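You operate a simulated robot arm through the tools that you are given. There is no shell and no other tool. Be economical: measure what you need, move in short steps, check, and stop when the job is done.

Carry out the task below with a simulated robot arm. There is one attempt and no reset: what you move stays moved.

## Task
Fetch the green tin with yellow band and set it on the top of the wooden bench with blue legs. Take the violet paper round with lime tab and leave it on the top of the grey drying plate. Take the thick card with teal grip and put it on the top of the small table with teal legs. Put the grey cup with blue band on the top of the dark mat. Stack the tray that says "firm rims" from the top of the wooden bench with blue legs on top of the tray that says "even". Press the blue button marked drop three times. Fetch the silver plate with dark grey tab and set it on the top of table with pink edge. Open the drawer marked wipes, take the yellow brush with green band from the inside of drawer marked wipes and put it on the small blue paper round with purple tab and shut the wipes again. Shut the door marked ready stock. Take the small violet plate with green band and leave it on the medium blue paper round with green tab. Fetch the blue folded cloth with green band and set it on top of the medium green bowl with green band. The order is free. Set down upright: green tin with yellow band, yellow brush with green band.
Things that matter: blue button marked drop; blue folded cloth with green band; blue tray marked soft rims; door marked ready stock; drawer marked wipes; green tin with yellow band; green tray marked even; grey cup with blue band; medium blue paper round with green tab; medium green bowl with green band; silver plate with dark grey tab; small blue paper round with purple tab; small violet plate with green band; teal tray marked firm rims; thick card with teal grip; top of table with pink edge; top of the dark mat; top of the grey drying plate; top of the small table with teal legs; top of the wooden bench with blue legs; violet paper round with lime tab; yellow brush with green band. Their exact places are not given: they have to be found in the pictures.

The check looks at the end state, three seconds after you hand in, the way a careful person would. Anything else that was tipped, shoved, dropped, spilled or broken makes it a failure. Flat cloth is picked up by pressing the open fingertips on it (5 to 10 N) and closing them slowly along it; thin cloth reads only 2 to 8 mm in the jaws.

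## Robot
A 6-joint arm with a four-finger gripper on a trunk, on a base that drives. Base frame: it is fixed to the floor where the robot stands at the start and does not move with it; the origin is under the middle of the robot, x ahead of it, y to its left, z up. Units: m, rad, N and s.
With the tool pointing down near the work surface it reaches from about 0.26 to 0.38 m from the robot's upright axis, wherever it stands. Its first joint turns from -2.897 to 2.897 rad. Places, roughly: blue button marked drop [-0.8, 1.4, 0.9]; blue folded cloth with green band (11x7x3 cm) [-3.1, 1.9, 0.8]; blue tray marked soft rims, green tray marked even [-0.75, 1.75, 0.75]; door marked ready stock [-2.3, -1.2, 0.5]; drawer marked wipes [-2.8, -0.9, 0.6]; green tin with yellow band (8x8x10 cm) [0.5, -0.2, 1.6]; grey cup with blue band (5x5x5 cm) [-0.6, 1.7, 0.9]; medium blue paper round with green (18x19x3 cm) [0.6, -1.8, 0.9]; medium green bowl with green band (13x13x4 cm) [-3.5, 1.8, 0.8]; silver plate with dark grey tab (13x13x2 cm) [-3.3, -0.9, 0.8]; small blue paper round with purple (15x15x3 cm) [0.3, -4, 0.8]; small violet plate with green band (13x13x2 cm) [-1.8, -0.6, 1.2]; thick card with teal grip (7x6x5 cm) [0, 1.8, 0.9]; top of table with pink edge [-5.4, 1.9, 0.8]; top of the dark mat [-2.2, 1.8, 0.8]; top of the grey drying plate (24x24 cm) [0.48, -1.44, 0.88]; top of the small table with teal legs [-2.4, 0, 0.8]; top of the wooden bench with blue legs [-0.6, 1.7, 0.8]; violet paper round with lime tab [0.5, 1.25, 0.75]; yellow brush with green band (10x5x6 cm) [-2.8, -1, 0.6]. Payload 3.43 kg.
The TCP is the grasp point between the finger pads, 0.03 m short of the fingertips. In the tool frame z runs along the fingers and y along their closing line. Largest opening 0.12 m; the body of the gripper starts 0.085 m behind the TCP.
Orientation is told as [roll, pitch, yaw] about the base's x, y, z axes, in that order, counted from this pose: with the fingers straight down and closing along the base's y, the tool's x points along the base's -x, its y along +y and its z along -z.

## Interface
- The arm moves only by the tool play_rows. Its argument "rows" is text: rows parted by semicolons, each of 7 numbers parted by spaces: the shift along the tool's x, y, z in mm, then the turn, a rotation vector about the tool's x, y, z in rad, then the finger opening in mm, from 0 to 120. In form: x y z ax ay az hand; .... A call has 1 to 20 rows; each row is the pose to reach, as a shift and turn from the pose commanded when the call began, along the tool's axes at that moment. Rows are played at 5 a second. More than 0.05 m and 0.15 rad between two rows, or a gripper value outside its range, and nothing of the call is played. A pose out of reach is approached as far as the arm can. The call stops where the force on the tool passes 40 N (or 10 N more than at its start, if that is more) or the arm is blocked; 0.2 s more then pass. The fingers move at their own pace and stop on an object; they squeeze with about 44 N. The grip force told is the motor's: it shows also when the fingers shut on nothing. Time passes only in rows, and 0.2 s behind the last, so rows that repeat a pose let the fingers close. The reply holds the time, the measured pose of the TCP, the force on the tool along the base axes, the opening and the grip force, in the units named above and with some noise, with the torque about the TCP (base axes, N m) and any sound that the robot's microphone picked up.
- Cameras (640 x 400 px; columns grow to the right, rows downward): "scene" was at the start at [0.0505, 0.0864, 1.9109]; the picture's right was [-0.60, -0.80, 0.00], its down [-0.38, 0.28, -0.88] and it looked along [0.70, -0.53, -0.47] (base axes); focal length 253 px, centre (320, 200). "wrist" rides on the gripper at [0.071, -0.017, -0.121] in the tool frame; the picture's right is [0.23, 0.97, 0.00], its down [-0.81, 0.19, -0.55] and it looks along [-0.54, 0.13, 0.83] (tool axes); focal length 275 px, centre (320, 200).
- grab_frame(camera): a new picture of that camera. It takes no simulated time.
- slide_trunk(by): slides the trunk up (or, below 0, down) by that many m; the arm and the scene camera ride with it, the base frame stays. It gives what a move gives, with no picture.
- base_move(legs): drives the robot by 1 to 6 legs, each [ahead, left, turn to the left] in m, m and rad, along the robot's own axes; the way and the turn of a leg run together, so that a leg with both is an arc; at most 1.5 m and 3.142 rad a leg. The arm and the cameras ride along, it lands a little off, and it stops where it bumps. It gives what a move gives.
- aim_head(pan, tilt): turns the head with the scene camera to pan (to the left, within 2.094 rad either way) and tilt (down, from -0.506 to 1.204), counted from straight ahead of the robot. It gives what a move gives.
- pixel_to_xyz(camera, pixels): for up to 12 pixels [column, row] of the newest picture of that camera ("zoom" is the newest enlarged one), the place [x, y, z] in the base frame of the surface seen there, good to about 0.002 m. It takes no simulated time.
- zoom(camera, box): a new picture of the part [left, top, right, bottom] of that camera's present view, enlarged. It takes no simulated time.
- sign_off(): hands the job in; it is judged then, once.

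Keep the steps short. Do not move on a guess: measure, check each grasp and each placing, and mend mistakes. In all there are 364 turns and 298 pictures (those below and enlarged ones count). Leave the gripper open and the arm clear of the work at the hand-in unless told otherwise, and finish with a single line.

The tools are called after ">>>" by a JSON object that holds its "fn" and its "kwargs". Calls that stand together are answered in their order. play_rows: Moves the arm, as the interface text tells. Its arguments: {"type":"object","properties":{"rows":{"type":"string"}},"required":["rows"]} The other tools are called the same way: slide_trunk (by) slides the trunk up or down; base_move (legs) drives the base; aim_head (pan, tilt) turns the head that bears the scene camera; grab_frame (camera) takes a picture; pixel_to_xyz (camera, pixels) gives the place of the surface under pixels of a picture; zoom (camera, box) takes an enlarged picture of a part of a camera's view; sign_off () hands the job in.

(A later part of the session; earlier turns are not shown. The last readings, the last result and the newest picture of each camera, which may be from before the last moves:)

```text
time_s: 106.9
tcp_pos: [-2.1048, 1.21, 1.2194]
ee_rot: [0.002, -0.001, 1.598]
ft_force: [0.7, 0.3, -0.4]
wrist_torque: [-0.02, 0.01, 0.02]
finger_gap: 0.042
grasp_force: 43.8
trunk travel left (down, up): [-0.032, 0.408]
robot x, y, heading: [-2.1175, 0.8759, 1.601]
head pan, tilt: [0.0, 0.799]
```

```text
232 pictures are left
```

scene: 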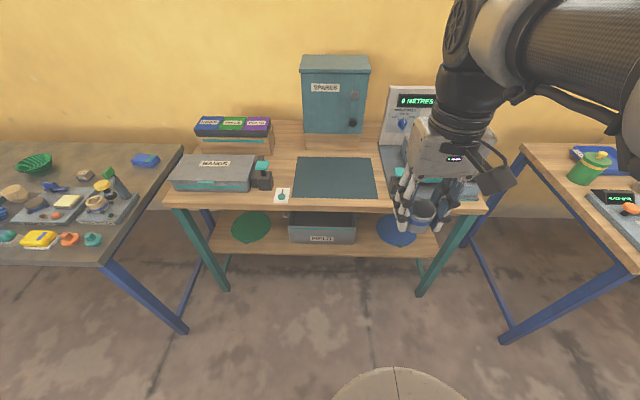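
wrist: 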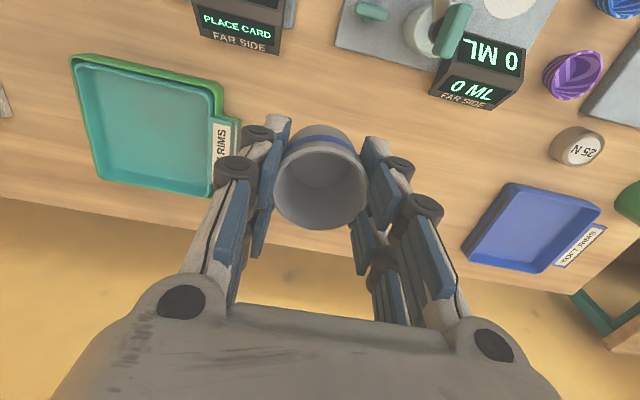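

>>> {"fn": "pixel_to_xyz", "kwargs": {"camera": "scene", "pixels": [[297, 195], [373, 195], [300, 158], [372, 158], [335, 178], [335, 209], [283, 190], [252, 175], [170, 207], [460, 212]]}}

>>> {"fn": "zoom", "kwargs": {"camera": "scene", "box": [150, 50, 470, 260]}}

```text
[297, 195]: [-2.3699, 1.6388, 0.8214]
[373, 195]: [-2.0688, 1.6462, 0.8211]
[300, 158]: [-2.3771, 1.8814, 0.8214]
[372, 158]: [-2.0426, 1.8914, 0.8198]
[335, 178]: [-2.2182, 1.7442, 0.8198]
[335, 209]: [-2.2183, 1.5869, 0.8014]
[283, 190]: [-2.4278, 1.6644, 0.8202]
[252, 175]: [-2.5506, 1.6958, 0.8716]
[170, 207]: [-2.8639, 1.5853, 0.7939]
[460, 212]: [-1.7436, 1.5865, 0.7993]
```

```text
1.90 times, centred on (310, 155) of scene
```

zoom: 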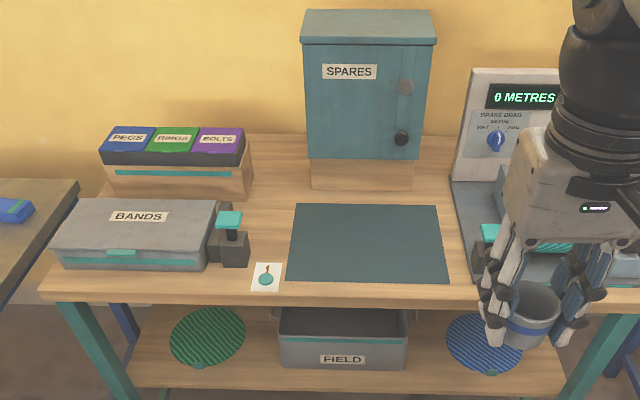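

Mat is x -2.37…-2.05, y 1.64…1.885, z 0.8205. I drive up and set the cup at about (-2.22,1.75).

>>> {"fn": "base_move", "kwargs": {"legs": [[0.43, 0.09, -0.025]]}}

```text
time_s: 109.5
tcp_pos: [-2.1892, 1.6367, 1.2203]
ee_rot: [0.0, 0.0, 1.569]
ft_force: [0.3, 0.4, -0.3]
wrist_torque: [0.0, -0.01, -0.02]
finger_gap: 0.0418
grasp_force: 43.3
trunk travel left (down, up): [-0.032, 0.408]
robot x, y, heading: [-2.2082, 1.3016, 1.569]
head pan, tilt: [0.0, 0.799]
```

>>> {"fn": "play_rows", "kwargs": {"rows": "-40 10 0 0 0 0 38; -80 20 0 0 0 0 38; -113 31 20 0 0 0 38; -113 31 65 0 0 0 38; -113 31 110 0 0 0 38; -113 31 155 0 0 0 38; -113 31 200 0 0 0 38; -113 31 245 0 0 0 38; -113 31 290 0 0 0 38; -113 31 325 0 0 0 38; -113 31 350 0 0 0 38; -113 31 350 0 0 0 38"}}

>>> {"fn": "grab_frame", "kwargs": {"camera": "scene"}}

```text
time_s: 112.1
tcp_pos: [-2.2195, 1.7492, 0.869]
ee_rot: [-0.001, -0.001, 1.568]
ft_force: [0.0, 0.5, -0.9]
wrist_torque: [0.02, 0.03, 0.01]
finger_gap: 0.0419
grasp_force: 44.1
trunk travel left (down, up): [-0.032, 0.408]
robot x, y, heading: [-2.2095, 1.3026, 1.571]
head pan, tilt: [0.0, 0.799]
```

```text
230 pictures are left
```

scene: 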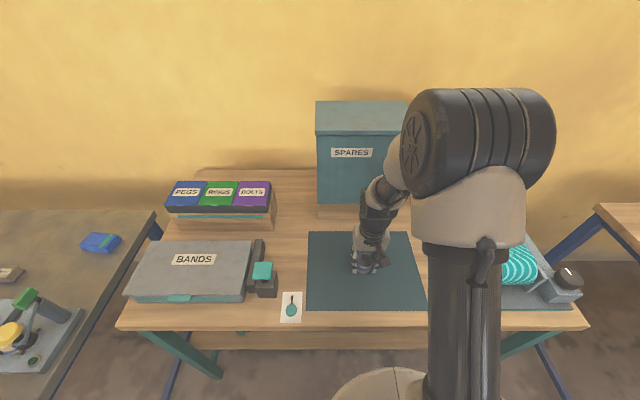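

Lower the last centimetre until it touches, then release.

>>> {"fn": "play_rows", "kwargs": {"rows": "0 0 6 0 0 0 38; 0 0 9 0 0 0 38; 0 0 11 0 0 0 38; 0 0 11 0 0 0 38"}}

```text
time_s: 113.1
tcp_pos: [-2.2196, 1.7508, 0.8605]
ee_rot: [-0.001, 0.0, 1.569]
ft_force: [-0.3, -0.3, -0.1]
wrist_torque: [-0.01, 0.02, -0.02]
finger_gap: 0.0422
grasp_force: 44.0
trunk travel left (down, up): [-0.032, 0.408]
robot x, y, heading: [-2.2061, 1.3012, 1.575]
head pan, tilt: [0.0, 0.799]
```

>>> {"fn": "play_rows", "kwargs": {"rows": "0 0 1.5 0 0 0 38; 0 0 3 0 0 0 38; 0 0 3 0 0 0 38"}}

```text
time_s: 113.9
tcp_pos: [-2.2194, 1.7492, 0.8555]
ee_rot: [0.0, -0.001, 1.569]
ft_force: [0.4, -0.1, -0.4]
wrist_torque: [-0.04, 0.01, -0.03]
finger_gap: 0.0422
grasp_force: 44.1
trunk travel left (down, up): [-0.032, 0.408]
robot x, y, heading: [-2.2103, 1.3, 1.567]
head pan, tilt: [0.0, 0.799]
```

>>> {"fn": "zoom", "kwargs": {"camera": "scene", "box": [320, 210, 430, 290]}}

>>> {"fn": "grab_frame", "kwargs": {"camera": "wrist"}}

>>> {"fn": "pixel_to_xyz", "kwargs": {"camera": "wrist", "pixels": [[320, 180], [322, 128], [320, 225], [320, 90], [430, 100]]}}

```text
5.00 times, centred on (375, 250) of scene
```

zoom: 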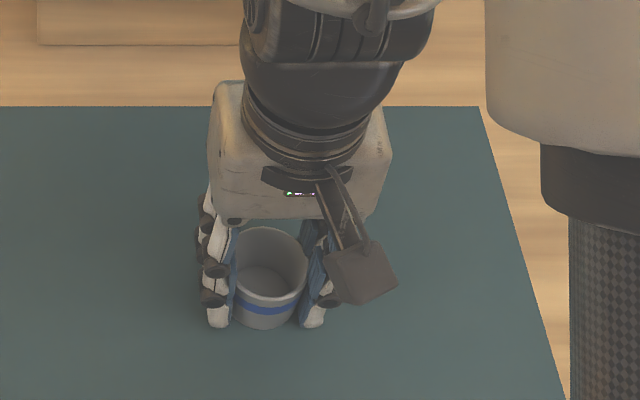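

```text
228 pictures are left
```

wrist: 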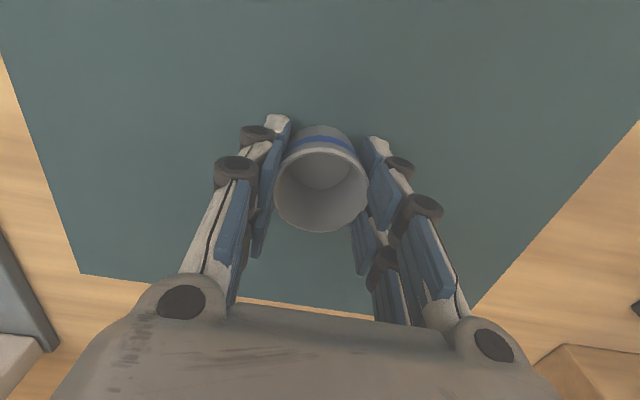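

```text
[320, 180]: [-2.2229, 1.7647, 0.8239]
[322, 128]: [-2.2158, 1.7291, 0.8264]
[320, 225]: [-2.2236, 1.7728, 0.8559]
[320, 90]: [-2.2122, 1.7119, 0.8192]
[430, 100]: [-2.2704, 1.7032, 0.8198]
```

The cup's inner floor is at 0.824, mat 0.8195: it is at the mat. Open and rise.

>>> {"fn": "play_rows", "kwargs": {"rows": "0 0 0 0 0 0 50; 0 0 0 0 0 0 65; 0 0 0 0 0 0 80; 0 0 0 0 0 0 80; 0 0 -30 0 0 0 80; 0 0 -70 0 0 0 80; 0 0 -115 0 0 0 80; 0 0 -160 0 0 0 80; 0 0 -200 0 0 0 80; 0 0 -240 0 0 0 80"}}

>>> {"fn": "grab_frame", "kwargs": {"camera": "wrist"}}

```text
time_s: 116.1
tcp_pos: [-2.2208, 1.7502, 1.0966]
ee_rot: [-0.002, 0.001, 1.566]
ft_force: [0.5, -0.1, 0.6]
wrist_torque: [0.03, -0.01, -0.03]
finger_gap: 0.0799
grasp_force: 0.1
trunk travel left (down, up): [-0.032, 0.408]
robot x, y, heading: [-2.2121, 1.3022, 1.57]
head pan, tilt: [0.0, 0.799]
```

```text
227 pictures are left
```

wrist: 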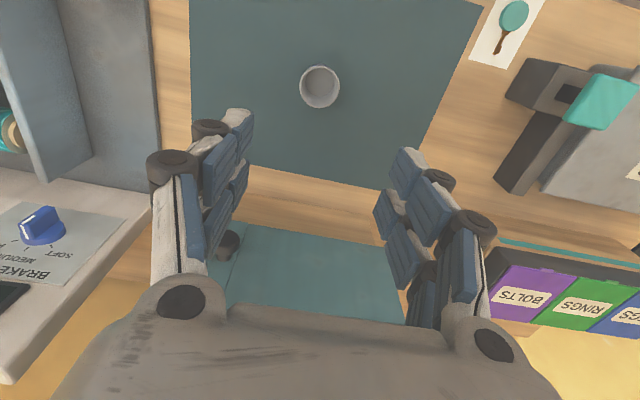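

Cup stands on the mat. Next the blue folded cloth and the green bowl, on the table further left. Pull in, back off, and go left to look.

>>> {"fn": "play_rows", "kwargs": {"rows": "40 0 -30 0 0 0 80; 80 0 -60 0 0 0 80; 120 0 -90 0 0 0 80; 120 0 -90 0 0 0 80"}}

>>> {"fn": "base_move", "kwargs": {"legs": [[-0.45, 0, 0], [0, 1.1, 0]]}}

>>> {"fn": "aim_head", "kwargs": {"pan": 0.0, "tilt": 0.8}}

>>> {"fn": "grab_frame", "kwargs": {"camera": "scene"}}

```text
time_s: 117.1
tcp_pos: [-2.2193, 1.63, 1.186]
ee_rot: [0.001, -0.001, 1.568]
ft_force: [0.1, 0.1, -0.2]
wrist_torque: [-0.04, -0.03, 0.03]
finger_gap: 0.08
grasp_force: 0.1
trunk travel left (down, up): [-0.032, 0.408]
robot x, y, heading: [-2.2125, 1.3012, 1.573]
head pan, tilt: [0.0, 0.799]
```

```text
time_s: 125.0
tcp_pos: [-3.3095, 1.2019, 1.1865]
ee_rot: [0.001, 0.001, 1.546]
ft_force: [-0.5, -0.6, -1.0]
wrist_torque: [0.02, -0.03, 0.05]
finger_gap: 0.0798
grasp_force: 0.1
trunk travel left (down, up): [-0.032, 0.408]
robot x, y, heading: [-3.3078, 0.8733, 1.552]
head pan, tilt: [0.0, 0.799]
```

```text
time_s: 125.7
tcp_pos: [-3.3095, 1.2021, 1.1869]
ee_rot: [0.001, 0.0, 1.546]
ft_force: [0.2, 0.4, 0.0]
wrist_torque: [0.0, -0.01, 0.01]
finger_gap: 0.08
grasp_force: 0.1
trunk travel left (down, up): [-0.032, 0.408]
robot x, y, heading: [-3.3034, 0.8691, 1.549]
head pan, tilt: [0.0, 0.799]
```

```text
226 pictures are left
```

scene: 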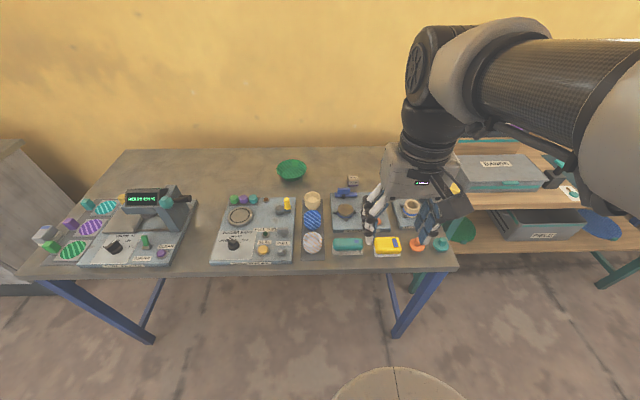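

>>> {"fn": "pixel_to_xyz", "kwargs": {"camera": "scene", "pixels": [[292, 160], [292, 175], [278, 170], [306, 170], [350, 268], [450, 268], [353, 180], [346, 193], [300, 150], [450, 240]]}}

>>> {"fn": "zoom", "kwargs": {"camera": "scene", "box": [200, 140, 460, 280]}}

>>> {"fn": "grab_frame", "kwargs": {"camera": "wrist"}}

```text
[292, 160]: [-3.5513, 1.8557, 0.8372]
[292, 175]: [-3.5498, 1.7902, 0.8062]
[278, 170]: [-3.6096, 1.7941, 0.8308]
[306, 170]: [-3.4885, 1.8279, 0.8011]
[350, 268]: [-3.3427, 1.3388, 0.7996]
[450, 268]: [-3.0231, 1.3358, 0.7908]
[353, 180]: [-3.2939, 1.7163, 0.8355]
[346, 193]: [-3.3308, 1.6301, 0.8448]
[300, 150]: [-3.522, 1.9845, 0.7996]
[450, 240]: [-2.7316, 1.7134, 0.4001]
```

```text
2.46 times, centred on (330, 210) of scene
```

zoom: 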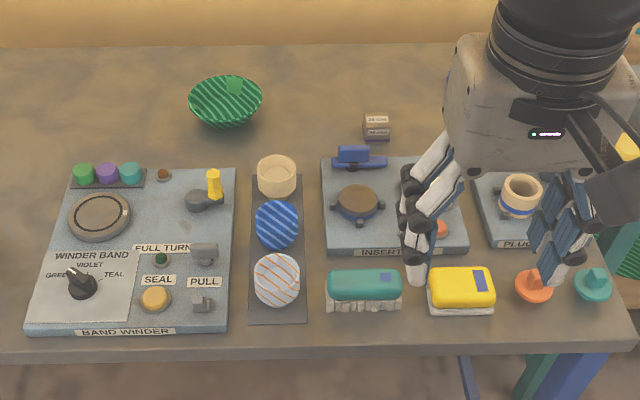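

```text
224 pictures are left
```

wrist: 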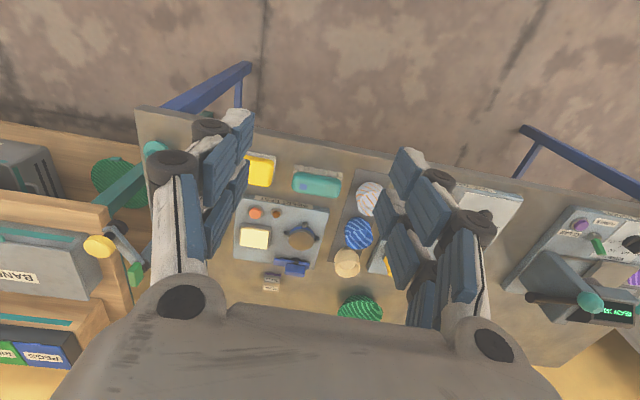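

Bowl centre ≈(-3.55,1.815), table front y≈1.335, top ≈0.80. I move up to the table, to the right, to find the cloth.

>>> {"fn": "base_move", "kwargs": {"legs": [[0.3, -0.15, 0.02]]}}

>>> {"fn": "aim_head", "kwargs": {"pan": 0.0, "tilt": 0.9}}

>>> {"fn": "grab_frame", "kwargs": {"camera": "scene"}}

>>> {"fn": "grab_frame", "kwargs": {"camera": "wrist"}}

```text
time_s: 128.1
tcp_pos: [-3.1659, 1.49, 1.1884]
ee_rot: [-0.003, -0.006, 1.572]
ft_force: [-0.2, 0.2, 0.5]
wrist_torque: [-0.04, 0.0, 0.0]
finger_gap: 0.08
grasp_force: 0.1
trunk travel left (down, up): [-0.032, 0.408]
robot x, y, heading: [-3.1512, 1.1658, 1.573]
head pan, tilt: [0.0, 0.799]
stopped in leg 1: the robot was blocked; the commanded pose is now the measured one
```

```text
time_s: 128.7
tcp_pos: [-3.1642, 1.4905, 1.189]
ee_rot: [-0.003, -0.006, 1.571]
ft_force: [0.1, 0.3, -0.4]
wrist_torque: [0.02, -0.04, 0.0]
finger_gap: 0.08
grasp_force: 0.1
trunk travel left (down, up): [-0.032, 0.408]
robot x, y, heading: [-3.1491, 1.1744, 1.576]
head pan, tilt: [0.0, 0.901]
```

```text
223 pictures are left
```

scene: 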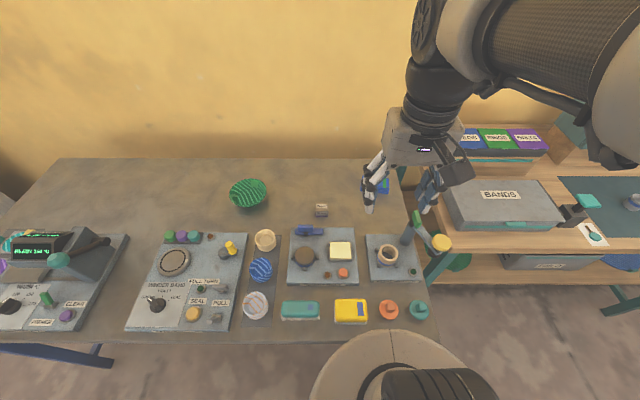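

```text
222 pictures are left
```

wrist: 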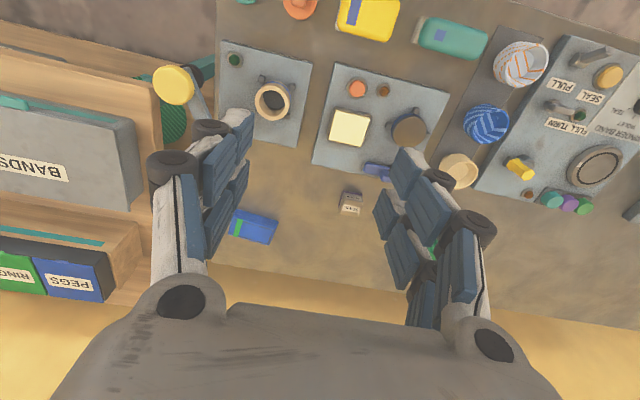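

The base was stopped at y≈1.17, so the table blocks there; nothing on it seems moved. I back off 2 cm and measure cloth and bowl.

>>> {"fn": "base_move", "kwargs": {"legs": [[-0.02, 0, 0]]}}

>>> {"fn": "grab_frame", "kwargs": {"camera": "wrist"}}

>>> {"fn": "pixel_to_xyz", "kwargs": {"camera": "wrist", "pixels": [[255, 225], [232, 225], [275, 232], [275, 220], [245, 242], [240, 212], [270, 242], [430, 245], [350, 200]]}}

>>> {"fn": "zoom", "kwargs": {"camera": "wrist", "box": [200, 170, 320, 270]}}

```text
time_s: 129.5
tcp_pos: [-3.1634, 1.477, 1.1883]
ee_rot: [0.0, -0.002, 1.57]
ft_force: [-0.1, -0.9, -0.3]
wrist_torque: [0.1, -0.01, 0.0]
finger_gap: 0.08
grasp_force: 0.0
trunk travel left (down, up): [-0.032, 0.408]
robot x, y, heading: [-3.1509, 1.1535, 1.568]
head pan, tilt: [0.0, 0.901]
```

```text
221 pictures are left
```

wrist: 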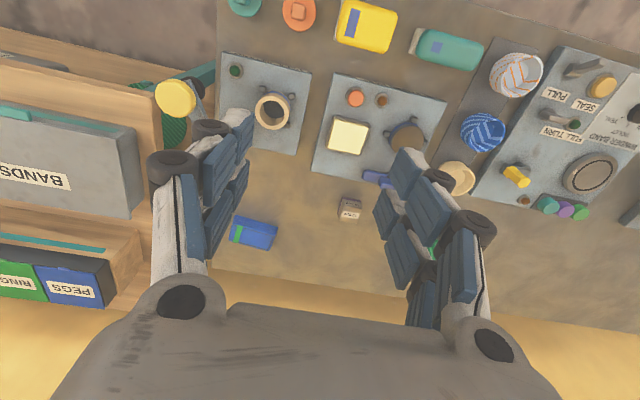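

```text
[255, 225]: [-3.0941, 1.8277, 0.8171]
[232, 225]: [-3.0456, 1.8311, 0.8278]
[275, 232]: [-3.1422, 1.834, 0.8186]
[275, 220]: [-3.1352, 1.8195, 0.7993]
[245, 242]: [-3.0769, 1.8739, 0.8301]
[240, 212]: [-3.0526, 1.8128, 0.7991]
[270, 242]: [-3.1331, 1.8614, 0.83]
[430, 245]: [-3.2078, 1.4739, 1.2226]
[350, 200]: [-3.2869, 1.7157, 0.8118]
```

```text
4.00 times, centred on (260, 220) of wrist
```

zoom: 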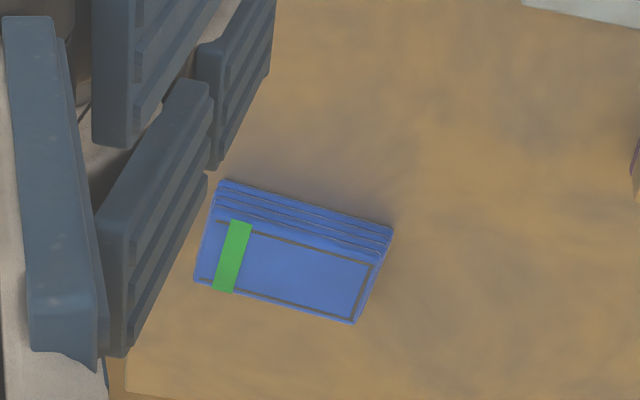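

Cloth: centre ≈(-3.092,1.86), 10.5 cm along x, 7 cm along y, top 0.83. I measure the yellow-topped post near the path, then stretch out high to test reach.

>>> {"fn": "pixel_to_xyz", "kwargs": {"camera": "wrist", "pixels": [[175, 97], [195, 110], [272, 110], [350, 130], [408, 130]]}}

>>> {"fn": "play_rows", "kwargs": {"rows": "-35 -6 0 0 0 0.143 80; -70 -12 0 0 0 0.286 90; -105 -18 0 0 0 0.429 100; -140 -24 0 0 0 0.572 100; -175 -30 0 0 0 0.715 100; -210 -36 0 0 0 0.858 100; -245 -42 0 0 0 1.001 100; -280 -50 20 0 0 1.144 100; -315 -60 40 0 0 1.287 100; -350 -71 60 0 0 1.43 100; -383 -71 80 0 0 1.57 100; -383 -71 120 0 0 1.57 100; -383 -71 160 0 0 1.57 100; -383 -71 160 0 0 1.57 100"}}

>>> {"fn": "grab_frame", "kwargs": {"camera": "wrist"}}

>>> {"fn": "grab_frame", "kwargs": {"camera": "scene"}}

```text
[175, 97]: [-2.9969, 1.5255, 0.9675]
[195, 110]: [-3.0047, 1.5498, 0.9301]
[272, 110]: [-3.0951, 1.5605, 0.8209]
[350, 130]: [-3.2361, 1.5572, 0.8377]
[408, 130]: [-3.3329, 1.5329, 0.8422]
```

```text
time_s: 132.5
tcp_pos: [-3.0936, 1.8449, 1.0236]
ee_rot: [0.004, 0.0, 0.0]
ft_force: [0.3, 0.1, 0.3]
wrist_torque: [0.02, 0.01, 0.01]
finger_gap: 0.1002
grasp_force: 0.0
out of reach, approached as far as the arm can: row 10, 11, 12, 13, 14
trunk travel left (down, up): [-0.032, 0.408]
robot x, y, heading: [-3.1501, 1.1496, 1.576]
head pan, tilt: [0.0, 0.901]
```

```text
219 pictures are left
```

wrist: 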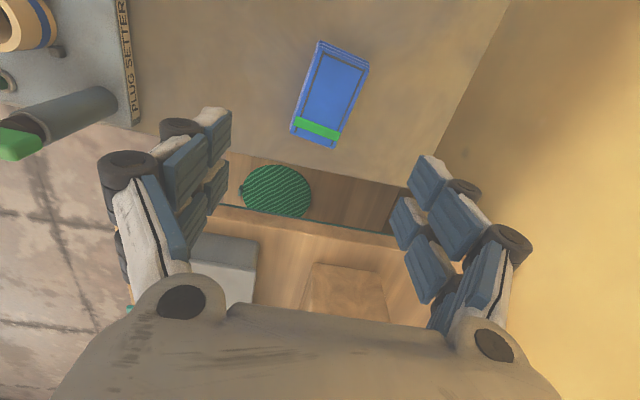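

```text
218 pictures are left
```

scene: 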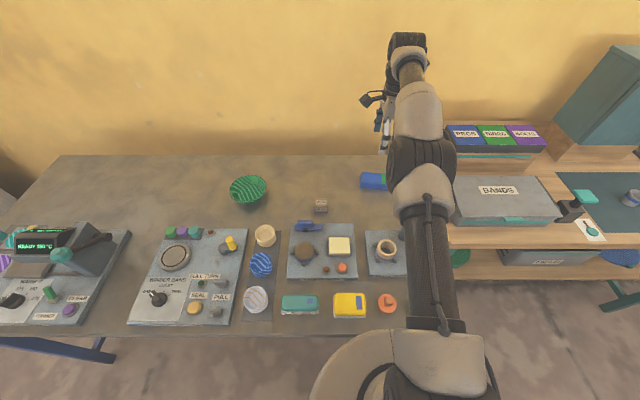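

Nearly there (y 1.845). I measure the cloth from this view.

>>> {"fn": "pixel_to_xyz", "kwargs": {"camera": "wrist", "pixels": [[335, 90], [320, 45], [368, 70], [330, 145], [293, 130], [345, 52], [350, 105], [305, 95], [120, 95], [90, 115]]}}

>>> {"fn": "play_rows", "kwargs": {"rows": "0 0 30 0 0 0 100; 0 0 60 0 0 0 100; 0 0 60 0 0 0 100"}}

```text
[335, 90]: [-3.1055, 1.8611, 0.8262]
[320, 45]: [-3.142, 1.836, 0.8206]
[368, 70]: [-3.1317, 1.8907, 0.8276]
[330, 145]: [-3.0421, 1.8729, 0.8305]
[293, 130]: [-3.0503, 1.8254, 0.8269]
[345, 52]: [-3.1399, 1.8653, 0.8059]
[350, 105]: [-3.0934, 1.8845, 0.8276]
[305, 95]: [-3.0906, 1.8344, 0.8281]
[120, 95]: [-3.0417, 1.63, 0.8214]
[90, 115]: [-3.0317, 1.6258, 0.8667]
```

```text
time_s: 133.3
tcp_pos: [-3.096, 1.8451, 0.9625]
ee_rot: [0.003, 0.001, -0.001]
ft_force: [0.7, -0.2, -0.1]
wrist_torque: [0.0, 0.0, 0.03]
finger_gap: 0.0998
grasp_force: 0.1
trunk travel left (down, up): [-0.032, 0.408]
robot x, y, heading: [-3.1544, 1.148, 1.571]
head pan, tilt: [0.0, 0.901]
```

>>> {"fn": "play_rows", "kwargs": {"rows": "-3 13 0 0 0 0 110; -3 13 30 0 0 0 110; -3 13 60 0 0 0 110; -3 13 60 0 0 0 110"}}

>>> {"fn": "grab_frame", "kwargs": {"camera": "wrist"}}

```text
time_s: 134.3
tcp_pos: [-3.0908, 1.8593, 0.9018]
ee_rot: [0.001, -0.001, 0.0]
ft_force: [-0.3, -0.4, -0.1]
wrist_torque: [-0.06, -0.03, 0.02]
finger_gap: 0.1099
grasp_force: 0.0
out of reach, approached as far as the arm can: row 1
trunk travel left (down, up): [-0.032, 0.408]
robot x, y, heading: [-3.1523, 1.1495, 1.576]
head pan, tilt: [0.0, 0.901]
```

```text
217 pictures are left
```

wrist: 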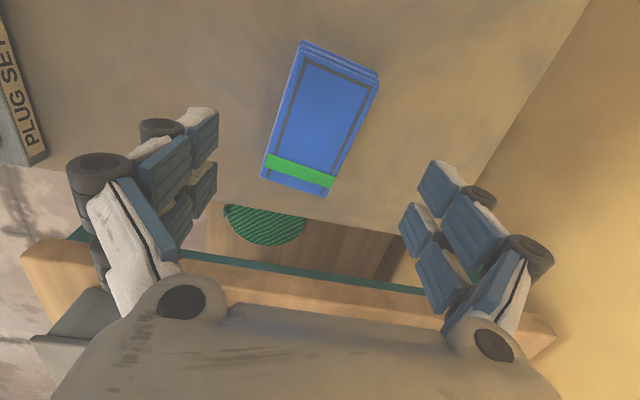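

Reach is fine lower down. Descend to fingertips ≈0.808 and close slowly on the cloth's long sides.

>>> {"fn": "play_rows", "kwargs": {"rows": "0 0 30 0 0 0 110; 0 0 52 0 0 0 110; 0 0 64 0 0 0 110; 0 0 64 0 0 0 110; 0 0 64 0 0 0 90; 0 0 64 0 0 0 75; 0 0 64 0 0 0 65; 0 0 64 0 0 0 55; 0 0 64 0 0 0 50; 0 0 64 0 0 0 50; 0 0 64 0 0 0 50"}}

>>> {"fn": "grab_frame", "kwargs": {"camera": "wrist"}}

```text
time_s: 136.7
tcp_pos: [-3.0908, 1.8592, 0.8379]
ee_rot: [0.002, 0.0, 0.001]
ft_force: [0.5, 1.8, 3.6]
wrist_torque: [0.05, -0.02, -0.03]
finger_gap: 0.061
grasp_force: 43.6
trunk travel left (down, up): [-0.032, 0.408]
robot x, y, heading: [-3.154, 1.1481, 1.572]
head pan, tilt: [0.0, 0.901]
```

```text
216 pictures are left
```

wrist: 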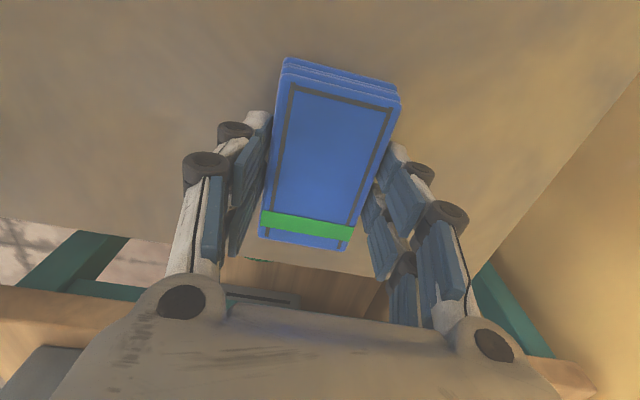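

Cloth is gripped (61 mm). Lift, pull back toward the robot, and drive left for the bowl.

>>> {"fn": "play_rows", "kwargs": {"rows": "0 0 -20 0 0 0 50; 0 -10 -50 0 0 0 50; 0 -30 -90 0 0 0 50; 0 -60 -125 0 0 0 50; 0 -95 -160 0 0 0 50; 0 -130 -195 0 0 0 50; 0 -170 -220 0 0 0 50; 0 -210 -240 0 0 0 50; 0 -240 -250 0 0 0 50; 0 -240 -250 0 0 0 50"}}

>>> {"fn": "grab_frame", "kwargs": {"camera": "scene"}}

```text
time_s: 138.9
tcp_pos: [-3.0891, 1.6191, 1.0856]
ee_rot: [0.001, -0.001, 0.0]
ft_force: [-0.4, 0.0, 1.0]
wrist_torque: [-0.01, 0.04, 0.01]
finger_gap: 0.0612
grasp_force: 43.9
trunk travel left (down, up): [-0.032, 0.408]
robot x, y, heading: [-3.1506, 1.1474, 1.578]
head pan, tilt: [0.0, 0.901]
```

```text
215 pictures are left
```

scene: 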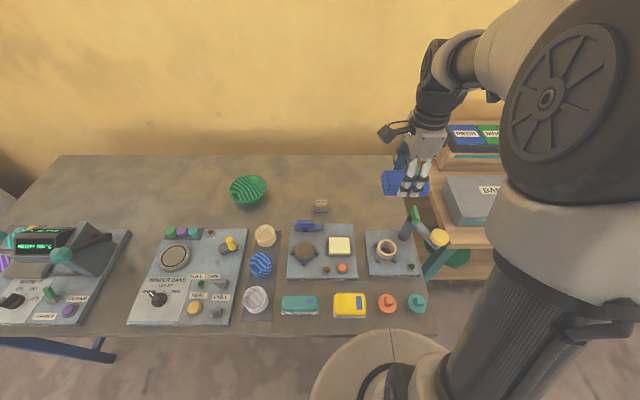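

>>> {"fn": "base_move", "kwargs": {"legs": [[-0.01, 0.4, 0]]}}

>>> {"fn": "grab_frame", "kwargs": {"camera": "wrist"}}

>>> {"fn": "aim_head", "kwargs": {"pan": 0.1, "tilt": 0.8}}

>>> {"fn": "grab_frame", "kwargs": {"camera": "scene"}}

```text
time_s: 141.4
tcp_pos: [-3.4847, 1.6061, 1.0877]
ee_rot: [0.002, 0.001, 0.006]
ft_force: [0.0, -0.8, 0.6]
wrist_torque: [-0.03, -0.04, 0.0]
finger_gap: 0.0609
grasp_force: 44.1
trunk travel left (down, up): [-0.032, 0.408]
robot x, y, heading: [-3.5443, 1.1413, 1.578]
head pan, tilt: [0.0, 0.901]
```

```text
214 pictures are left
```

wrist: 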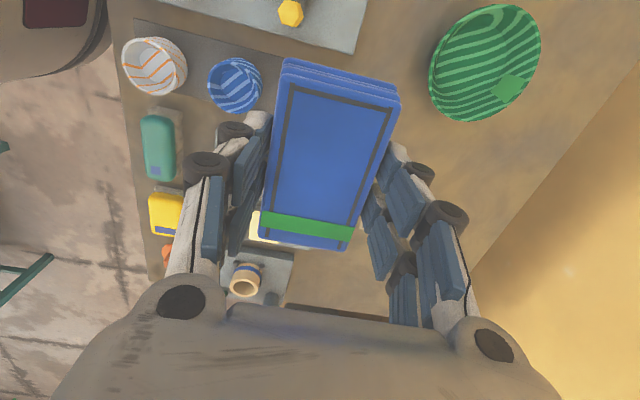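

```text
time_s: 142.0
tcp_pos: [-3.4824, 1.6062, 1.0866]
ee_rot: [0.003, 0.001, 0.007]
ft_force: [-0.3, -0.3, -0.4]
wrist_torque: [0.02, 0.01, 0.0]
finger_gap: 0.061
grasp_force: 43.7
trunk travel left (down, up): [-0.032, 0.408]
robot x, y, heading: [-3.5433, 1.1394, 1.577]
head pan, tilt: [0.099, 0.799]
```

```text
213 pictures are left
```

scene: 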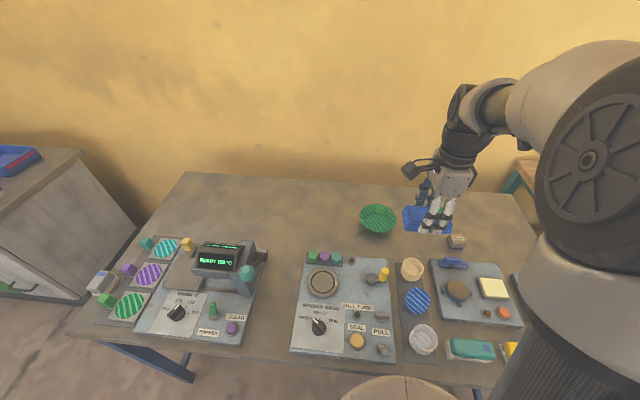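

>>> {"fn": "pixel_to_xyz", "kwargs": {"camera": "wrist", "pixels": [[435, 70], [515, 7], [535, 55], [450, 115], [475, 55], [485, 70], [435, 95]]}}

>>> {"fn": "pixel_to_xyz", "kwargs": {"camera": "scene", "pixels": [[361, 215], [395, 215], [378, 206], [378, 232], [378, 218]]}}

```text
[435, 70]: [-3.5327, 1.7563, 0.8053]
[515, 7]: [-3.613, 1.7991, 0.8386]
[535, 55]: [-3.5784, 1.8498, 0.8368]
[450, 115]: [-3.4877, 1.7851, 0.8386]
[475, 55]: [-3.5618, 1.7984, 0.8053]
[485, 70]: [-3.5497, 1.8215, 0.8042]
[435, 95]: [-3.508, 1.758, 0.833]
```

```text
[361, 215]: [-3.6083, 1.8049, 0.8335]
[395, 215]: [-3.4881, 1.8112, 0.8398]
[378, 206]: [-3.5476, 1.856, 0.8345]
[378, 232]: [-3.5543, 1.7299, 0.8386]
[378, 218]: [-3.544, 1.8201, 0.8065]
```

Bowl centre ≈(-3.55,1.797), rim z 0.8385. Carry the cloth over it and lower to just above.

>>> {"fn": "play_rows", "kwargs": {"rows": "15 42 0 0 0 0 50; 30 84 0 0 0 0 50; 45 126 0 0 0 0 50; 60 168 0 0 0 0 50; 67 191 0 0 0 0 50; 67 191 45 0 0 0 50; 67 191 90 0 0 0 50; 67 191 135 0 0 0 50; 67 191 170 0 0 0 50; 67 191 195 0 0 0 50; 67 191 195 0 0 0 50"}}

>>> {"fn": "grab_frame", "kwargs": {"camera": "wrist"}}

>>> {"fn": "zoom", "kwargs": {"camera": "scene", "box": [310, 150, 450, 260]}}

```text
time_s: 144.4
tcp_pos: [-3.5507, 1.799, 0.8939]
ee_rot: [0.002, 0.0, 0.007]
ft_force: [-0.7, -0.8, -0.9]
wrist_torque: [0.03, 0.01, -0.02]
finger_gap: 0.0612
grasp_force: 44.6
trunk travel left (down, up): [-0.032, 0.408]
robot x, y, heading: [-3.541, 1.1407, 1.579]
head pan, tilt: [0.099, 0.799]
```

```text
212 pictures are left
```

wrist: 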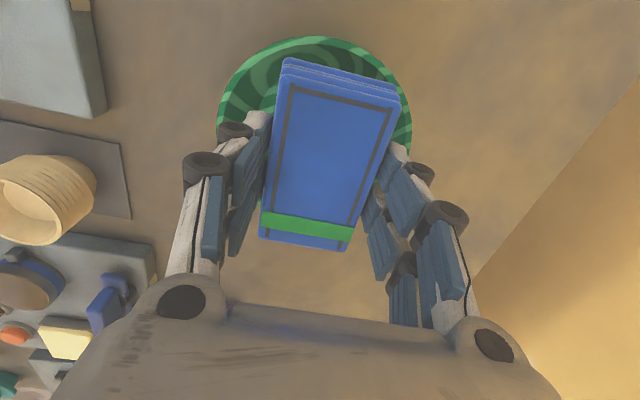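

```text
3.64 times, centred on (380, 205) of scene
```

zoom: 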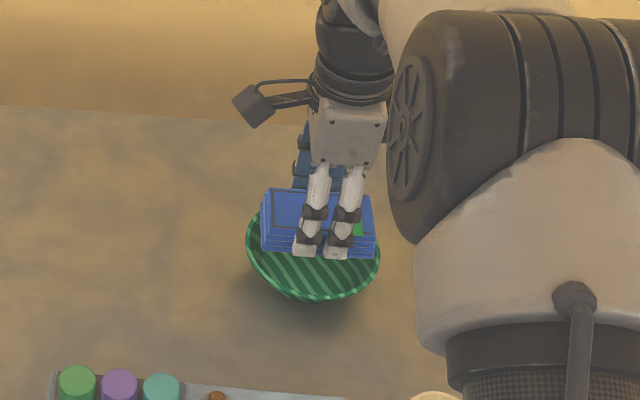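

Well centred. Lower in small steps until it touches.

>>> {"fn": "play_rows", "kwargs": {"rows": "0 0 10 0 0 0 50; 0 0 18 0 0 0 50; 0 0 23 0 0 0 50; 0 0 27 0 0 0 50; 0 0 30 0 0 0 50; 0 0 30 0 0 0 50"}}

```text
time_s: 145.3
tcp_pos: [-3.5507, 1.8021, 0.8759]
ee_rot: [0.014, -0.001, 0.007]
ft_force: [0.7, -2.5, 14.1]
wrist_torque: [0.23, -0.16, -0.01]
finger_gap: 0.0612
grasp_force: 44.3
trunk travel left (down, up): [-0.032, 0.408]
robot x, y, heading: [-3.5437, 1.1411, 1.575]
head pan, tilt: [0.099, 0.799]
stopped in row 4: the force on the tool passed its limit at 44 N (the readings are from after the stop); the commanded pose is now the measured one
```

It rests on the rim (cloth bottom ≈0.838). I look before releasing.

>>> {"fn": "play_rows", "kwargs": {"rows": "0 0 -1 0 0 0 50; 0 0 -1.5 0 0 0 50"}}

>>> {"fn": "grab_frame", "kwargs": {"camera": "wrist"}}

>>> {"fn": "zoom", "kwargs": {"camera": "scene", "box": [310, 150, 450, 260]}}

>>> {"fn": "pixel_to_xyz", "kwargs": {"camera": "wrist", "pixels": [[290, 75], [395, 100], [345, 235], [270, 225], [310, 40], [230, 80], [405, 90]]}}

```text
time_s: 145.9
tcp_pos: [-3.5504, 1.8016, 0.8783]
ee_rot: [0.014, 0.0, 0.004]
ft_force: [2.3, 3.3, 16.1]
wrist_torque: [0.55, -0.24, -0.04]
finger_gap: 0.0611
grasp_force: 43.9
trunk travel left (down, up): [-0.032, 0.408]
robot x, y, heading: [-3.5428, 1.1372, 1.576]
head pan, tilt: [0.099, 0.799]
```

```text
210 pictures are left
```

wrist: 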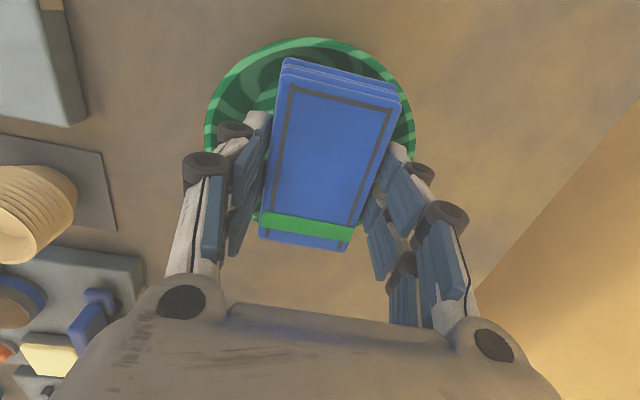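

```text
3.64 times, centred on (380, 205) of scene
```

zoom: 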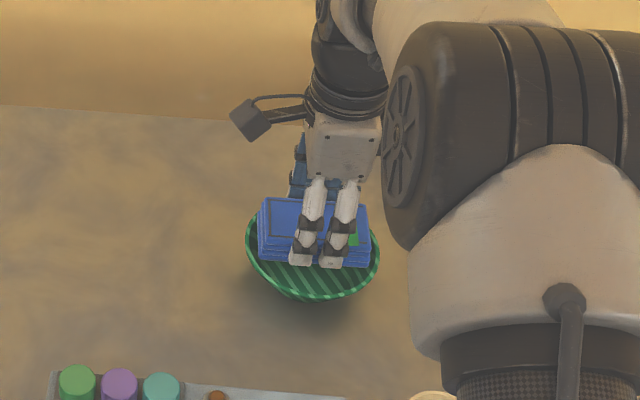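

```text
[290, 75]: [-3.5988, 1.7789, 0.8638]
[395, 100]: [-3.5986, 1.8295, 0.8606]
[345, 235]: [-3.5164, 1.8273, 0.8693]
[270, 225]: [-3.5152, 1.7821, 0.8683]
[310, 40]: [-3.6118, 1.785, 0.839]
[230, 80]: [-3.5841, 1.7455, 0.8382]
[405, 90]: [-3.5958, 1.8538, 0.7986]
```

Cloth centre y≈1.803 versus bowl 1.797: it leans on the back rim. Lift 10 mm, shift 6 mm towards me, lower gently again.

>>> {"fn": "play_rows", "kwargs": {"rows": "0 0 -10 0 0 0 50; 0 -7 -10 0 0 0 50; 0 -7 -10 0 0 0 50; 0 -7 -5 0 0 0 50; 0 -7 -2 0 0 0 50; 0 -7 0 0 0 0 50; 0 -7 2 0 0 0 50"}}

```text
time_s: 147.5
tcp_pos: [-3.5501, 1.7932, 0.8774]
ee_rot: [0.015, 0.001, 0.006]
ft_force: [0.4, -1.3, 22.7]
wrist_torque: [-0.33, 0.27, 0.0]
finger_gap: 0.0611
grasp_force: 44.3
trunk travel left (down, up): [-0.032, 0.408]
robot x, y, heading: [-3.5436, 1.1371, 1.578]
head pan, tilt: [0.099, 0.799]
```

Still at rim height, now leaning the other way; so the middle is right. Shift back 3 mm, touch lightly and release.

>>> {"fn": "play_rows", "kwargs": {"rows": "0 0 -8 0 0 0 50; 0 3 -8 0 0 0 50; 0 3 -8 0 0 0 50; 0 3 -4 0 0 0 50; 0 3 -2 0 0 0 50; 0 3 -1 0 0 0 50; 0 3 -1 0 0 0 50"}}

```text
time_s: 149.1
tcp_pos: [-3.5511, 1.7949, 0.8776]
ee_rot: [0.013, 0.001, 0.008]
ft_force: [0.2, 0.3, 20.6]
wrist_torque: [-0.12, 0.2, -0.01]
finger_gap: 0.0613
grasp_force: 44.4
trunk travel left (down, up): [-0.032, 0.408]
robot x, y, heading: [-3.5427, 1.1405, 1.579]
head pan, tilt: [0.099, 0.799]
```

Balanced. Ease up 2 mm, then open a little and rise.

>>> {"fn": "play_rows", "kwargs": {"rows": "0 0 -2 0 0 0 50; 0 0 -2 0 0 0 64; 0 0 -2 0 0 0 74; 0 0 -2 0 0 0 78; 0 0 -2 0 0 0 78"}}

>>> {"fn": "grab_frame", "kwargs": {"camera": "wrist"}}

>>> {"fn": "zoom", "kwargs": {"camera": "scene", "box": [310, 150, 450, 260]}}

```text
time_s: 150.3
tcp_pos: [-3.5504, 1.7953, 0.8781]
ee_rot: [0.009, 0.0, 0.007]
ft_force: [0.0, 0.3, 0.1]
wrist_torque: [-0.01, 0.01, -0.02]
finger_gap: 0.078
grasp_force: 0.2
trunk travel left (down, up): [-0.032, 0.408]
robot x, y, heading: [-3.5441, 1.1381, 1.585]
head pan, tilt: [0.099, 0.799]
```

```text
208 pictures are left
```

wrist: 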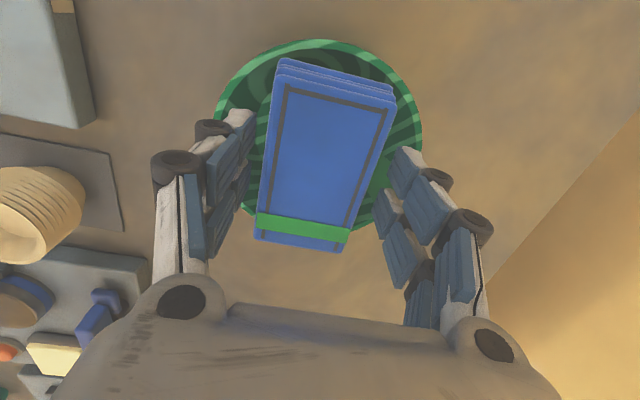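

```text
3.64 times, centred on (380, 205) of scene
```

zoom: 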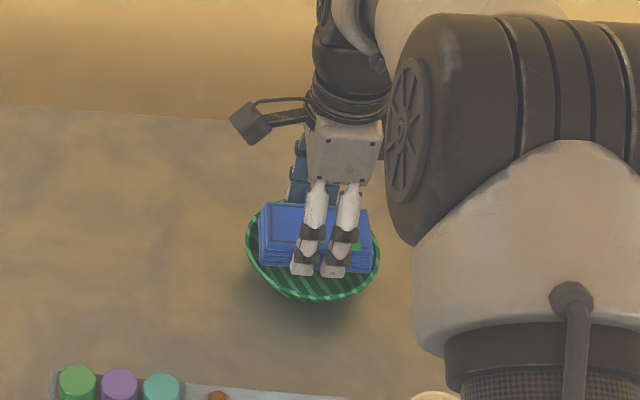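

Cloth rests on the bowl. Rise and pull back.

>>> {"fn": "play_rows", "kwargs": {"rows": "0 0 -20 0 0 0 78; 0 0 -60 0 0 0 78; 0 0 -105 0 0 0 78; 0 -40 -130 0 0 0 78; 0 -80 -160 0 0 0 78; 0 -120 -190 0 0 0 78; 0 -165 -210 0 0 0 78; 0 -210 -230 0 0 0 78; 0 -255 -250 0 0 0 78; 0 -300 -260 0 0 0 78; 0 -300 -260 0 0 0 78"}}

>>> {"fn": "zoom", "kwargs": {"camera": "scene", "box": [310, 150, 450, 260]}}

```text
time_s: 152.7
tcp_pos: [-3.5472, 1.4942, 1.1345]
ee_rot: [0.008, -0.001, 0.007]
ft_force: [1.0, 0.2, 0.6]
wrist_torque: [0.01, 0.01, -0.01]
finger_gap: 0.0779
grasp_force: 0.0
trunk travel left (down, up): [-0.032, 0.408]
robot x, y, heading: [-3.5461, 1.1375, 1.581]
head pan, tilt: [0.099, 0.799]
```

```text
3.64 times, centred on (380, 205) of scene
```

zoom: 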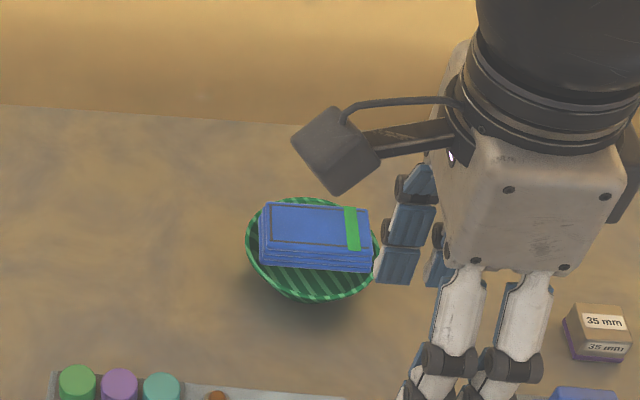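

Cloth done. Next the silver plate around (-3.3,-0.9). I back off, turn round and look.

>>> {"fn": "base_move", "kwargs": {"legs": [[-0.45, 0, 0], [0, 0, 1.57], [0, 0, 1.57]]}}

>>> {"fn": "aim_head", "kwargs": {"pan": 0.35, "tilt": 0.55}}

>>> {"fn": "grab_frame", "kwargs": {"camera": "scene"}}

>>> {"fn": "aim_head", "kwargs": {"pan": -0.6, "tilt": 0.5}}

>>> {"fn": "grab_frame", "kwargs": {"camera": "scene"}}

```text
time_s: 163.1
tcp_pos: [-3.5309, 0.3378, 1.1335]
ee_rot: [0.011, 0.0, -3.123]
ft_force: [-0.8, -0.3, 0.4]
wrist_torque: [-0.05, 0.0, 0.01]
finger_gap: 0.078
grasp_force: 0.0
trunk travel left (down, up): [-0.032, 0.408]
robot x, y, heading: [-3.5406, 0.6937, -1.552]
head pan, tilt: [0.099, 0.799]
```

```text
time_s: 163.9
tcp_pos: [-3.5313, 0.3379, 1.1343]
ee_rot: [0.011, 0.001, -3.124]
ft_force: [-0.3, 0.4, 0.0]
wrist_torque: [-0.01, 0.02, 0.02]
finger_gap: 0.078
grasp_force: 0.1
trunk travel left (down, up): [-0.032, 0.408]
robot x, y, heading: [-3.5406, 0.6941, -1.552]
head pan, tilt: [0.351, 0.55]
```

```text
205 pictures are left
```

scene: 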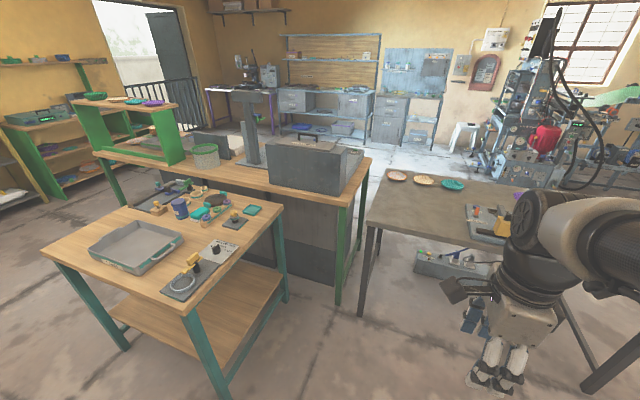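

```text
time_s: 165.1
tcp_pos: [-3.5304, 0.3372, 1.1338]
ee_rot: [0.012, 0.0, -3.125]
ft_force: [-0.4, 0.0, 0.4]
wrist_torque: [-0.03, 0.03, 0.0]
finger_gap: 0.078
grasp_force: 0.1
trunk travel left (down, up): [-0.032, 0.408]
robot x, y, heading: [-3.5379, 0.6971, -1.551]
head pan, tilt: [-0.6, 0.499]
```

```text
204 pictures are left
```

scene: 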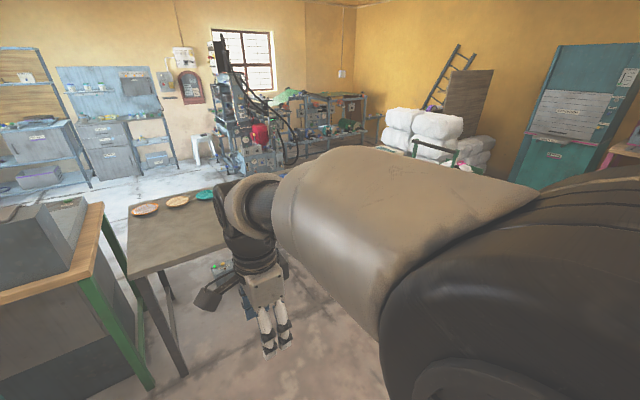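

>>> {"fn": "aim_head", "kwargs": {"pan": 0.35, "tilt": 0.55}}

>>> {"fn": "zoom", "kwargs": {"camera": "scene", "box": [350, 150, 550, 290]}}

>>> {"fn": "pixel_to_xyz", "kwargs": {"camera": "zoom", "pixels": [[148, 83], [230, 95], [325, 110], [60, 230], [120, 90], [300, 160], [460, 130], [330, 330], [250, 260]]}}

>>> {"fn": "zoom", "kwargs": {"camera": "scene", "box": [60, 90, 380, 310]}}

>>> {"fn": "pixel_to_xyz", "kwargs": {"camera": "zoom", "pixels": [[140, 320], [430, 250], [310, 360], [570, 160], [620, 140], [560, 230], [290, 150], [480, 300], [360, 250], [200, 100], [300, 300], [70, 150]]}}

```text
time_s: 166.3
tcp_pos: [-3.5312, 0.3381, 1.1324]
ee_rot: [0.011, 0.0, -3.124]
ft_force: [0.0, -0.2, -0.5]
wrist_torque: [-0.03, 0.03, 0.02]
finger_gap: 0.078
grasp_force: 0.0
trunk travel left (down, up): [-0.032, 0.408]
robot x, y, heading: [-3.5368, 0.6964, -1.549]
head pan, tilt: [0.351, 0.55]
```

```text
2.86 times, centred on (450, 220) of scene
```

zoom: 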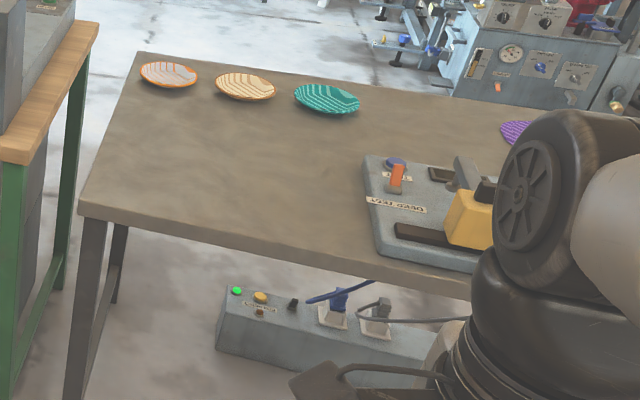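

```text
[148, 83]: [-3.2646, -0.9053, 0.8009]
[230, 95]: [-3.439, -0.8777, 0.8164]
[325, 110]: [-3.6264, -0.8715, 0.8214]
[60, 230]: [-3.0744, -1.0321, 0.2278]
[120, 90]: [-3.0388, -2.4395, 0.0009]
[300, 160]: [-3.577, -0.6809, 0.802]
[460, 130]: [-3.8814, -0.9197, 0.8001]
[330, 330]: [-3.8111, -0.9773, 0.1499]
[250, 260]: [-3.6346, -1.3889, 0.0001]
```

```text
1.82 times, centred on (220, 200) of scene
```

zoom: 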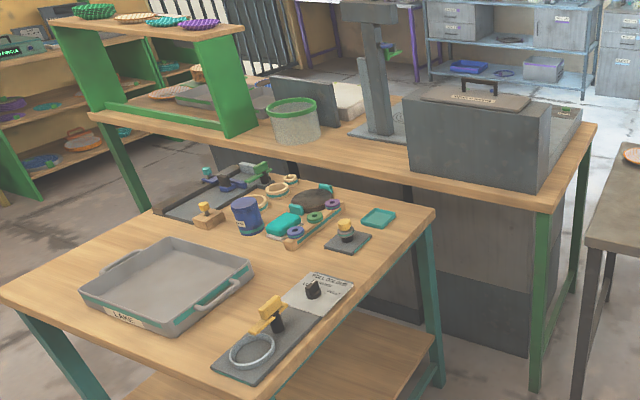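

```text
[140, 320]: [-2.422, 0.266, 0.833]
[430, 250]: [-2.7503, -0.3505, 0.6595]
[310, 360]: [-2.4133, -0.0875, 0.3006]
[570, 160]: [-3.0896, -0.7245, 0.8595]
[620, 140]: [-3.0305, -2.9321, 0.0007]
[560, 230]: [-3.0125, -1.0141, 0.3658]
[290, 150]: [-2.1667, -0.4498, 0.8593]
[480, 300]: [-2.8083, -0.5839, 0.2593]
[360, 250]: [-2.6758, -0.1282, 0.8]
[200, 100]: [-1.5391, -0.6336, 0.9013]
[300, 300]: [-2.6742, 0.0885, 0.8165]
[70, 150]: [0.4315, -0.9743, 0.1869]
```

Plates stand on the grey table. I check which is the silver one, and measure table edges.

>>> {"fn": "zoom", "kwargs": {"camera": "scene", "box": [365, 160, 475, 230]}}

>>> {"fn": "pixel_to_xyz", "kwargs": {"camera": "zoom", "pixels": [[185, 85], [150, 85], [240, 85], [190, 65], [190, 105], [100, 70], [20, 355], [300, 375]]}}

```text
5.71 times, centred on (420, 195) of scene
```

zoom: 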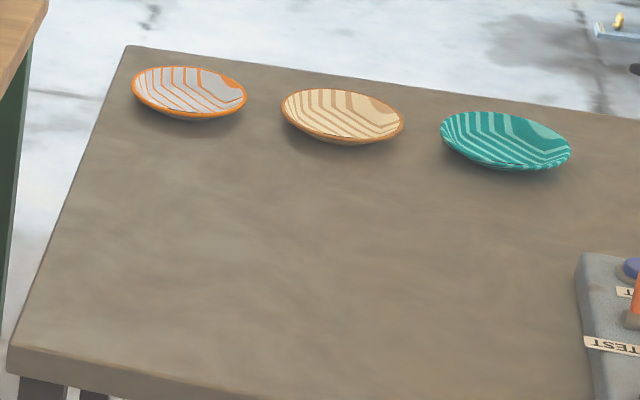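

```text
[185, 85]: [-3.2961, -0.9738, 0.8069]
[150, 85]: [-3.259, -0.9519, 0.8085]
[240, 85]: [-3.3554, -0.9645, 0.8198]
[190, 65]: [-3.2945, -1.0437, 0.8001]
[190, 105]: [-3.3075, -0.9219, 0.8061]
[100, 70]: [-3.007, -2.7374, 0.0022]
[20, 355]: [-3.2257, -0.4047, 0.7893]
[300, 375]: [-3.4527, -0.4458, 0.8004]
```

The first plate is silver with a patch; I must see its tab closely. I drive up to the grey table and look with the wrist camera.

>>> {"fn": "base_move", "kwargs": {"legs": [[0.5, 0.24, 0], [0.35, 0, 0]]}}

>>> {"fn": "aim_head", "kwargs": {"pan": 0.0, "tilt": 0.85}}

>>> {"fn": "grab_frame", "kwargs": {"camera": "scene"}}

>>> {"fn": "grab_frame", "kwargs": {"camera": "wrist"}}

```text
time_s: 171.4
tcp_pos: [-3.2779, -0.512, 1.1333]
ee_rot: [0.01, -0.001, -3.135]
ft_force: [-0.5, -0.1, 0.0]
wrist_torque: [-0.03, -0.04, -0.04]
finger_gap: 0.0778
grasp_force: 0.1
trunk travel left (down, up): [-0.032, 0.408]
robot x, y, heading: [-3.2822, -0.1563, -1.563]
head pan, tilt: [0.351, 0.55]
```

```text
time_s: 172.2
tcp_pos: [-3.2792, -0.5113, 1.1332]
ee_rot: [0.011, -0.001, -3.137]
ft_force: [0.3, -0.4, -1.0]
wrist_torque: [0.0, 0.01, -0.02]
finger_gap: 0.0781
grasp_force: 0.1
trunk travel left (down, up): [-0.032, 0.408]
robot x, y, heading: [-3.2798, -0.1536, -1.568]
head pan, tilt: [0.0, 0.85]
```

```text
200 pictures are left
```

scene: 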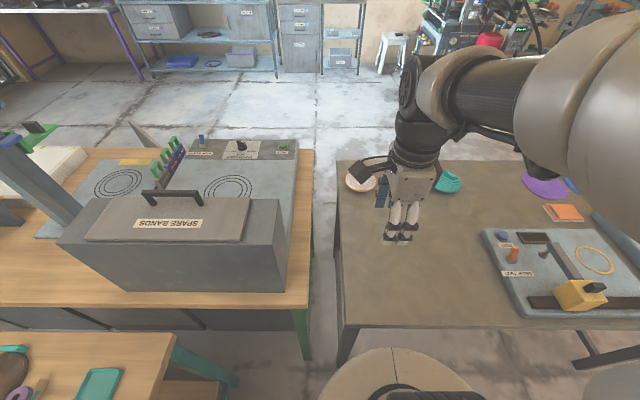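

```text
199 pictures are left
```

wrist: 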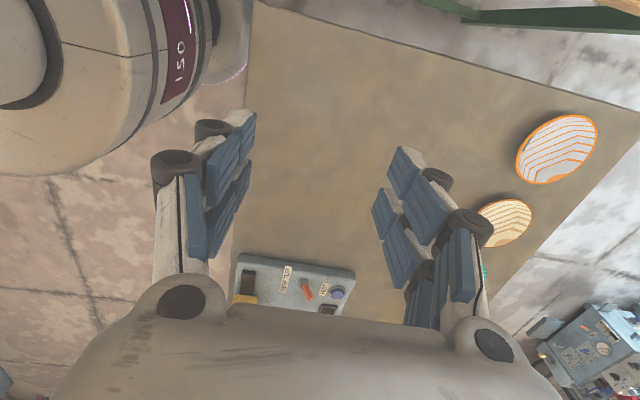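

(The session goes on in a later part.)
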